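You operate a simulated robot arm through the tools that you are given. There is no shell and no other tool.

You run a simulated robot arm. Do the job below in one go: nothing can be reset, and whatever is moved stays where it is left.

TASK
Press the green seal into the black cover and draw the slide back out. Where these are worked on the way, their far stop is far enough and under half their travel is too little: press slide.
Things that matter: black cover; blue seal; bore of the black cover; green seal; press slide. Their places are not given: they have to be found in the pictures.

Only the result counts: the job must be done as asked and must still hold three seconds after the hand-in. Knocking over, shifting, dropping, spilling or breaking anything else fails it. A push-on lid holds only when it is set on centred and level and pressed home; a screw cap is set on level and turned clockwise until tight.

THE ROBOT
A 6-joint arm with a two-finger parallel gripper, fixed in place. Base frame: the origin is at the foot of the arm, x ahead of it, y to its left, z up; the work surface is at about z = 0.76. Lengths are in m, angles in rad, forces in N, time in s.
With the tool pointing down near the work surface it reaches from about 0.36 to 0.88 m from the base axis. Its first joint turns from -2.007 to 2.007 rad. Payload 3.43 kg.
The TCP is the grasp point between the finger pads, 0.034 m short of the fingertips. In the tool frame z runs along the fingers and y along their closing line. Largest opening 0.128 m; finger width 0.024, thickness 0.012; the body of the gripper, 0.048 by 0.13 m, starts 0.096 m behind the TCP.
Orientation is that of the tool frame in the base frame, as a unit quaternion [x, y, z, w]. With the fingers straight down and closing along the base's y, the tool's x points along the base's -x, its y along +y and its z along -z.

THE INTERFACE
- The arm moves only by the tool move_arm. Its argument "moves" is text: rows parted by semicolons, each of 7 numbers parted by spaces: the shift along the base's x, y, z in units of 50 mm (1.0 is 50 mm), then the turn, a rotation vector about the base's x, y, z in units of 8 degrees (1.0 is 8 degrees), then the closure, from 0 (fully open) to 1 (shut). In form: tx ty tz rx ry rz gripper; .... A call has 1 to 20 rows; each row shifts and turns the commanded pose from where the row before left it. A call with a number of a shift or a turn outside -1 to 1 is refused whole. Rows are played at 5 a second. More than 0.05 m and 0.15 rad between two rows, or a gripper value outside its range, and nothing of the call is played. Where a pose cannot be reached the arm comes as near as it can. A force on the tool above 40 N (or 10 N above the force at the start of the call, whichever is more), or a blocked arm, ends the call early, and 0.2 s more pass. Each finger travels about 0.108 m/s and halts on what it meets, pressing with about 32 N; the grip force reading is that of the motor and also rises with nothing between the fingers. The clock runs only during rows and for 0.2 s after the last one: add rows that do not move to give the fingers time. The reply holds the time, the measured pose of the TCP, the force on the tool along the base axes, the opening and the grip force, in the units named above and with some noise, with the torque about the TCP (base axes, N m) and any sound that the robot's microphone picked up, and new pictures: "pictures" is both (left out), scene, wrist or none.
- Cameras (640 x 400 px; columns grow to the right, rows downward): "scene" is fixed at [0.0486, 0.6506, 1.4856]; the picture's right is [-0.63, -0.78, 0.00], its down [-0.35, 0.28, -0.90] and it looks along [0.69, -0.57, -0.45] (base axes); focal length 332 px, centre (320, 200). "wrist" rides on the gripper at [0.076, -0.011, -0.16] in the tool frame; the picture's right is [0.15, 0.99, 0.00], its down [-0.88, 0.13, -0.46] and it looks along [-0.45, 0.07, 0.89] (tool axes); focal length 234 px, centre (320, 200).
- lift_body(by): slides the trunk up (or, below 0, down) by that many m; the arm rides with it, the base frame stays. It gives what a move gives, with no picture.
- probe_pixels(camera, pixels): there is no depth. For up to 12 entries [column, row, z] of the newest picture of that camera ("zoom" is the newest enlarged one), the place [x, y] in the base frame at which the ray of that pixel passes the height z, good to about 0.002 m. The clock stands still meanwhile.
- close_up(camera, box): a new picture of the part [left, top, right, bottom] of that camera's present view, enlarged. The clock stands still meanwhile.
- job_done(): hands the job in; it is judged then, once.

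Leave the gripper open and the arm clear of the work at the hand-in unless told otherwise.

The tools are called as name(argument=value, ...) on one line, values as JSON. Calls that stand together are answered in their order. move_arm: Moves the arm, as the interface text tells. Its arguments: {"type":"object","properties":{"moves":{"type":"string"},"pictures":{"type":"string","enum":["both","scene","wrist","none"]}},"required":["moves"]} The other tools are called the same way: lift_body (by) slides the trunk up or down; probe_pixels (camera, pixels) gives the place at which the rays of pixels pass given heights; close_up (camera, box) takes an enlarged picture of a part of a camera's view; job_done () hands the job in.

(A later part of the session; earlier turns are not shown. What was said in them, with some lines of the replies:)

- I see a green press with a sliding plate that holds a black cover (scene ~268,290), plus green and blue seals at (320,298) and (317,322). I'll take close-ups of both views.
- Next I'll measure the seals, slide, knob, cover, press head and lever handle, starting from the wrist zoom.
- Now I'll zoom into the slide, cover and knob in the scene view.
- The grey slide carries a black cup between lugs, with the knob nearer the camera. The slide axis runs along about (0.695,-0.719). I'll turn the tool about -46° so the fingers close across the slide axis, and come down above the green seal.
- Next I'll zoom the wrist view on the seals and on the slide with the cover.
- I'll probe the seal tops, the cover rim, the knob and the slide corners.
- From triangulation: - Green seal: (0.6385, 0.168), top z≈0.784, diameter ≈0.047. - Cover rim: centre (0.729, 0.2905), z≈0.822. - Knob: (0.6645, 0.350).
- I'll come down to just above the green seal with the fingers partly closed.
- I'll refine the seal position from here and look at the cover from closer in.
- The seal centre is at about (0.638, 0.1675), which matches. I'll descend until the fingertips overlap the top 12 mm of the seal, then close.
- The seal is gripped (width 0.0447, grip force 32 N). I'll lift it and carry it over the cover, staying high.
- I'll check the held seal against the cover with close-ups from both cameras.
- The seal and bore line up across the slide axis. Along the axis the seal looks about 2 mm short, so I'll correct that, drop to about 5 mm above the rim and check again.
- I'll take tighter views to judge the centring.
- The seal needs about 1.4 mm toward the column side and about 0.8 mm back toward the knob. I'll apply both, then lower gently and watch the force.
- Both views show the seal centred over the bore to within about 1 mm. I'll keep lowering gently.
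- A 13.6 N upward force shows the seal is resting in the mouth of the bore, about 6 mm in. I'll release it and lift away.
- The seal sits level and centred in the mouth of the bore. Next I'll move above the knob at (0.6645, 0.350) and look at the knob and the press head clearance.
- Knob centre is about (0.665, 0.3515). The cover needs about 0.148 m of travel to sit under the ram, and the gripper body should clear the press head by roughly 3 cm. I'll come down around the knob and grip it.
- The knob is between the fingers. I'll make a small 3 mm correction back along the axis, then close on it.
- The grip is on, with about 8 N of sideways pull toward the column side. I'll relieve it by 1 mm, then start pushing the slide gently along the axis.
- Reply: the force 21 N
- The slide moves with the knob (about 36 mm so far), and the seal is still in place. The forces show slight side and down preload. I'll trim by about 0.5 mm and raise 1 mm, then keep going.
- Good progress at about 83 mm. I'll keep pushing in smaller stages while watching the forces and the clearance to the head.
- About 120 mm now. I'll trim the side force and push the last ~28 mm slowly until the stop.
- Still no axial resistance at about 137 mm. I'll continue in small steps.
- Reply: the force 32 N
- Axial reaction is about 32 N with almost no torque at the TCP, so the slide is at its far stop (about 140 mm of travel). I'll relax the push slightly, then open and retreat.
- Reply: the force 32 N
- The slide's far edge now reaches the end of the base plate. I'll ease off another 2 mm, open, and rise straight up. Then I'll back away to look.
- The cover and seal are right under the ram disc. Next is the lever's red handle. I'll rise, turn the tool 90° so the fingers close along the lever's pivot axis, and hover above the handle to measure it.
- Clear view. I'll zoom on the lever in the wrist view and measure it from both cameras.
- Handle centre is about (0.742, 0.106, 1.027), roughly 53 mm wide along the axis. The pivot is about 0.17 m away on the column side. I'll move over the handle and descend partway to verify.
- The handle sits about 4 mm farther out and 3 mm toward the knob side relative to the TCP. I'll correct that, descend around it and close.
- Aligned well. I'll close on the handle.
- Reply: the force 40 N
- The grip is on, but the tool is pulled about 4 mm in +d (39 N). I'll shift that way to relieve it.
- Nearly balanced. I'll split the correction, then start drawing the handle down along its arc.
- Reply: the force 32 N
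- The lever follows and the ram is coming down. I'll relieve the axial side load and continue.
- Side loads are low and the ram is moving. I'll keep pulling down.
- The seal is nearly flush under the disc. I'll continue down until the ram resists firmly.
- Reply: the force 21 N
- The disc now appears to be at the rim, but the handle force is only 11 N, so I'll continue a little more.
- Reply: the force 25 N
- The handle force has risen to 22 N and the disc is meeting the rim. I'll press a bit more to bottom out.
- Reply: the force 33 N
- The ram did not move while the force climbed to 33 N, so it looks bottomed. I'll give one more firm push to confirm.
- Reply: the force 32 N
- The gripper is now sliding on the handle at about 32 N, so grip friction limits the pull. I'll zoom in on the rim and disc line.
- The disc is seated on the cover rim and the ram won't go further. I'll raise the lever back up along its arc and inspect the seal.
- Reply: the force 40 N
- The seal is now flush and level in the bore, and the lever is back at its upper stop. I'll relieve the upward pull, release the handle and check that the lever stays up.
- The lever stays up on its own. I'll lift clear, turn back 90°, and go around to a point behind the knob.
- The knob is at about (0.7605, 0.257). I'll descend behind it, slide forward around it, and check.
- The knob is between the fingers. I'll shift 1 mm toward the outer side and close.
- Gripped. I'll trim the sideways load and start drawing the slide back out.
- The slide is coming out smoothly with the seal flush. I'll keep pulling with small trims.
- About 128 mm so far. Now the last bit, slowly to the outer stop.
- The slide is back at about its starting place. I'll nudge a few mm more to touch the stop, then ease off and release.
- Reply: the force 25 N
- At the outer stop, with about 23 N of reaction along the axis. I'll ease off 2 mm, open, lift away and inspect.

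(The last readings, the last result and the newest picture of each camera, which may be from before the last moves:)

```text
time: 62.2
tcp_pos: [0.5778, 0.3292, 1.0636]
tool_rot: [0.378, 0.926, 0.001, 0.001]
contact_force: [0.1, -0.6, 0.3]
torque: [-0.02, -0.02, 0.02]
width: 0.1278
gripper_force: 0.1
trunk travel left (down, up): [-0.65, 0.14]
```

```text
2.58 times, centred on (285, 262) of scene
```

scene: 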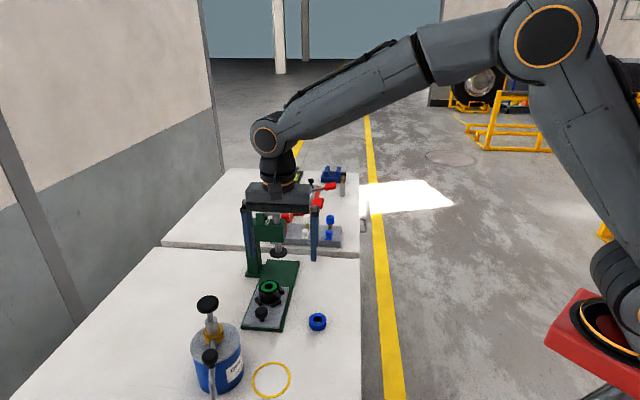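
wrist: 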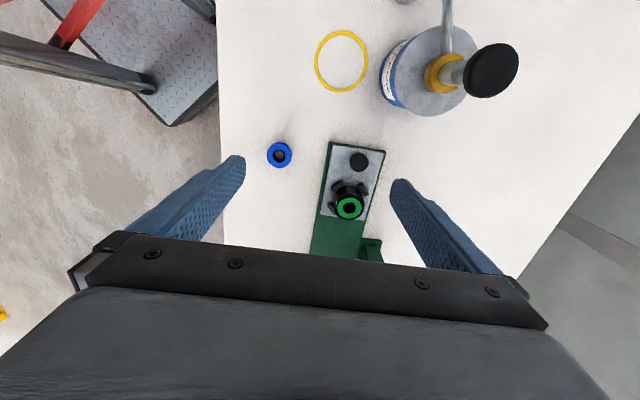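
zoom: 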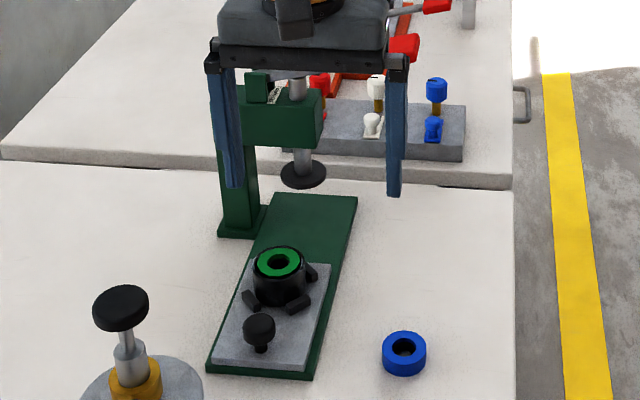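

The seal looks flush and level. I'll take one very close look before handing in.

close_up(camera="scene", box=[256, 276, 284, 296])

close_up(camera="wrist", box=[320, 140, 390, 225])

```text
16.00 times, centred on (270, 286) of scene
```

zoom: 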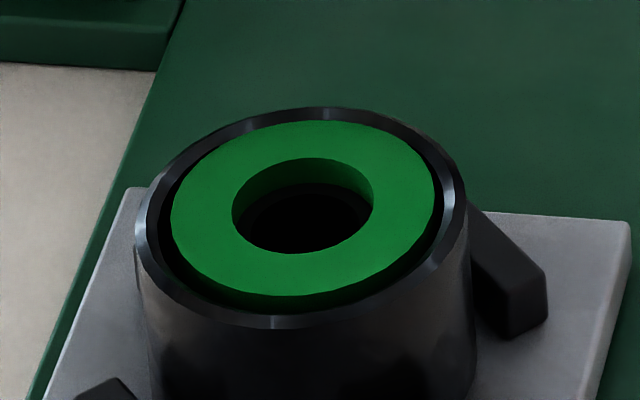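

```text
4.71 times, centred on (355, 182) of wrist
```

zoom: 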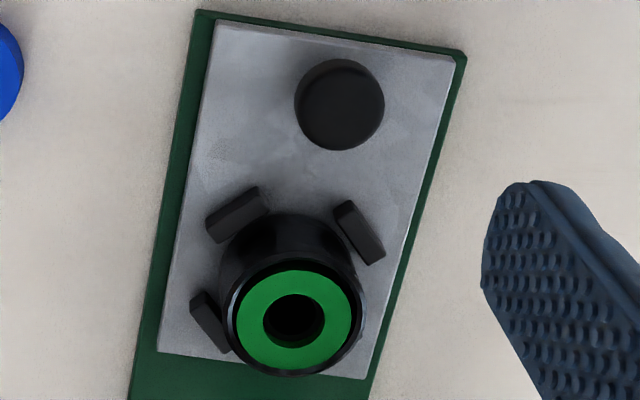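

Final state:
- The green seal is level, centred and flush in the bore.
- The slide is back at its outer stop and the lever is up.
- The blue seal has not been moved.
- The gripper is open and clear of the work.

I'm handing the job in.

job_done()

```text
The job is handed in.
```

I pressed the green seal into the black cover and drew the slide back out to its outer stop, then handed the job in.

- **Seal:** it looks level and centred in the bore. It is flush with the rim to within about 1–2 mm, judged from the pictures. The press stopped hard at the end of its stroke, but I heard no click or other sound confirming it was fully home.
- **Slide:** I pushed it in about 140 mm to its far stop before pressing. Afterwards I pulled it back until it met the outer stop.
- **Press and surroundings:** the lever is back up and stays there on its own. The blue seal was not touched, and I saw nothing else knocked or shifted.
- **Arm:** the gripper is open and clear of the work.
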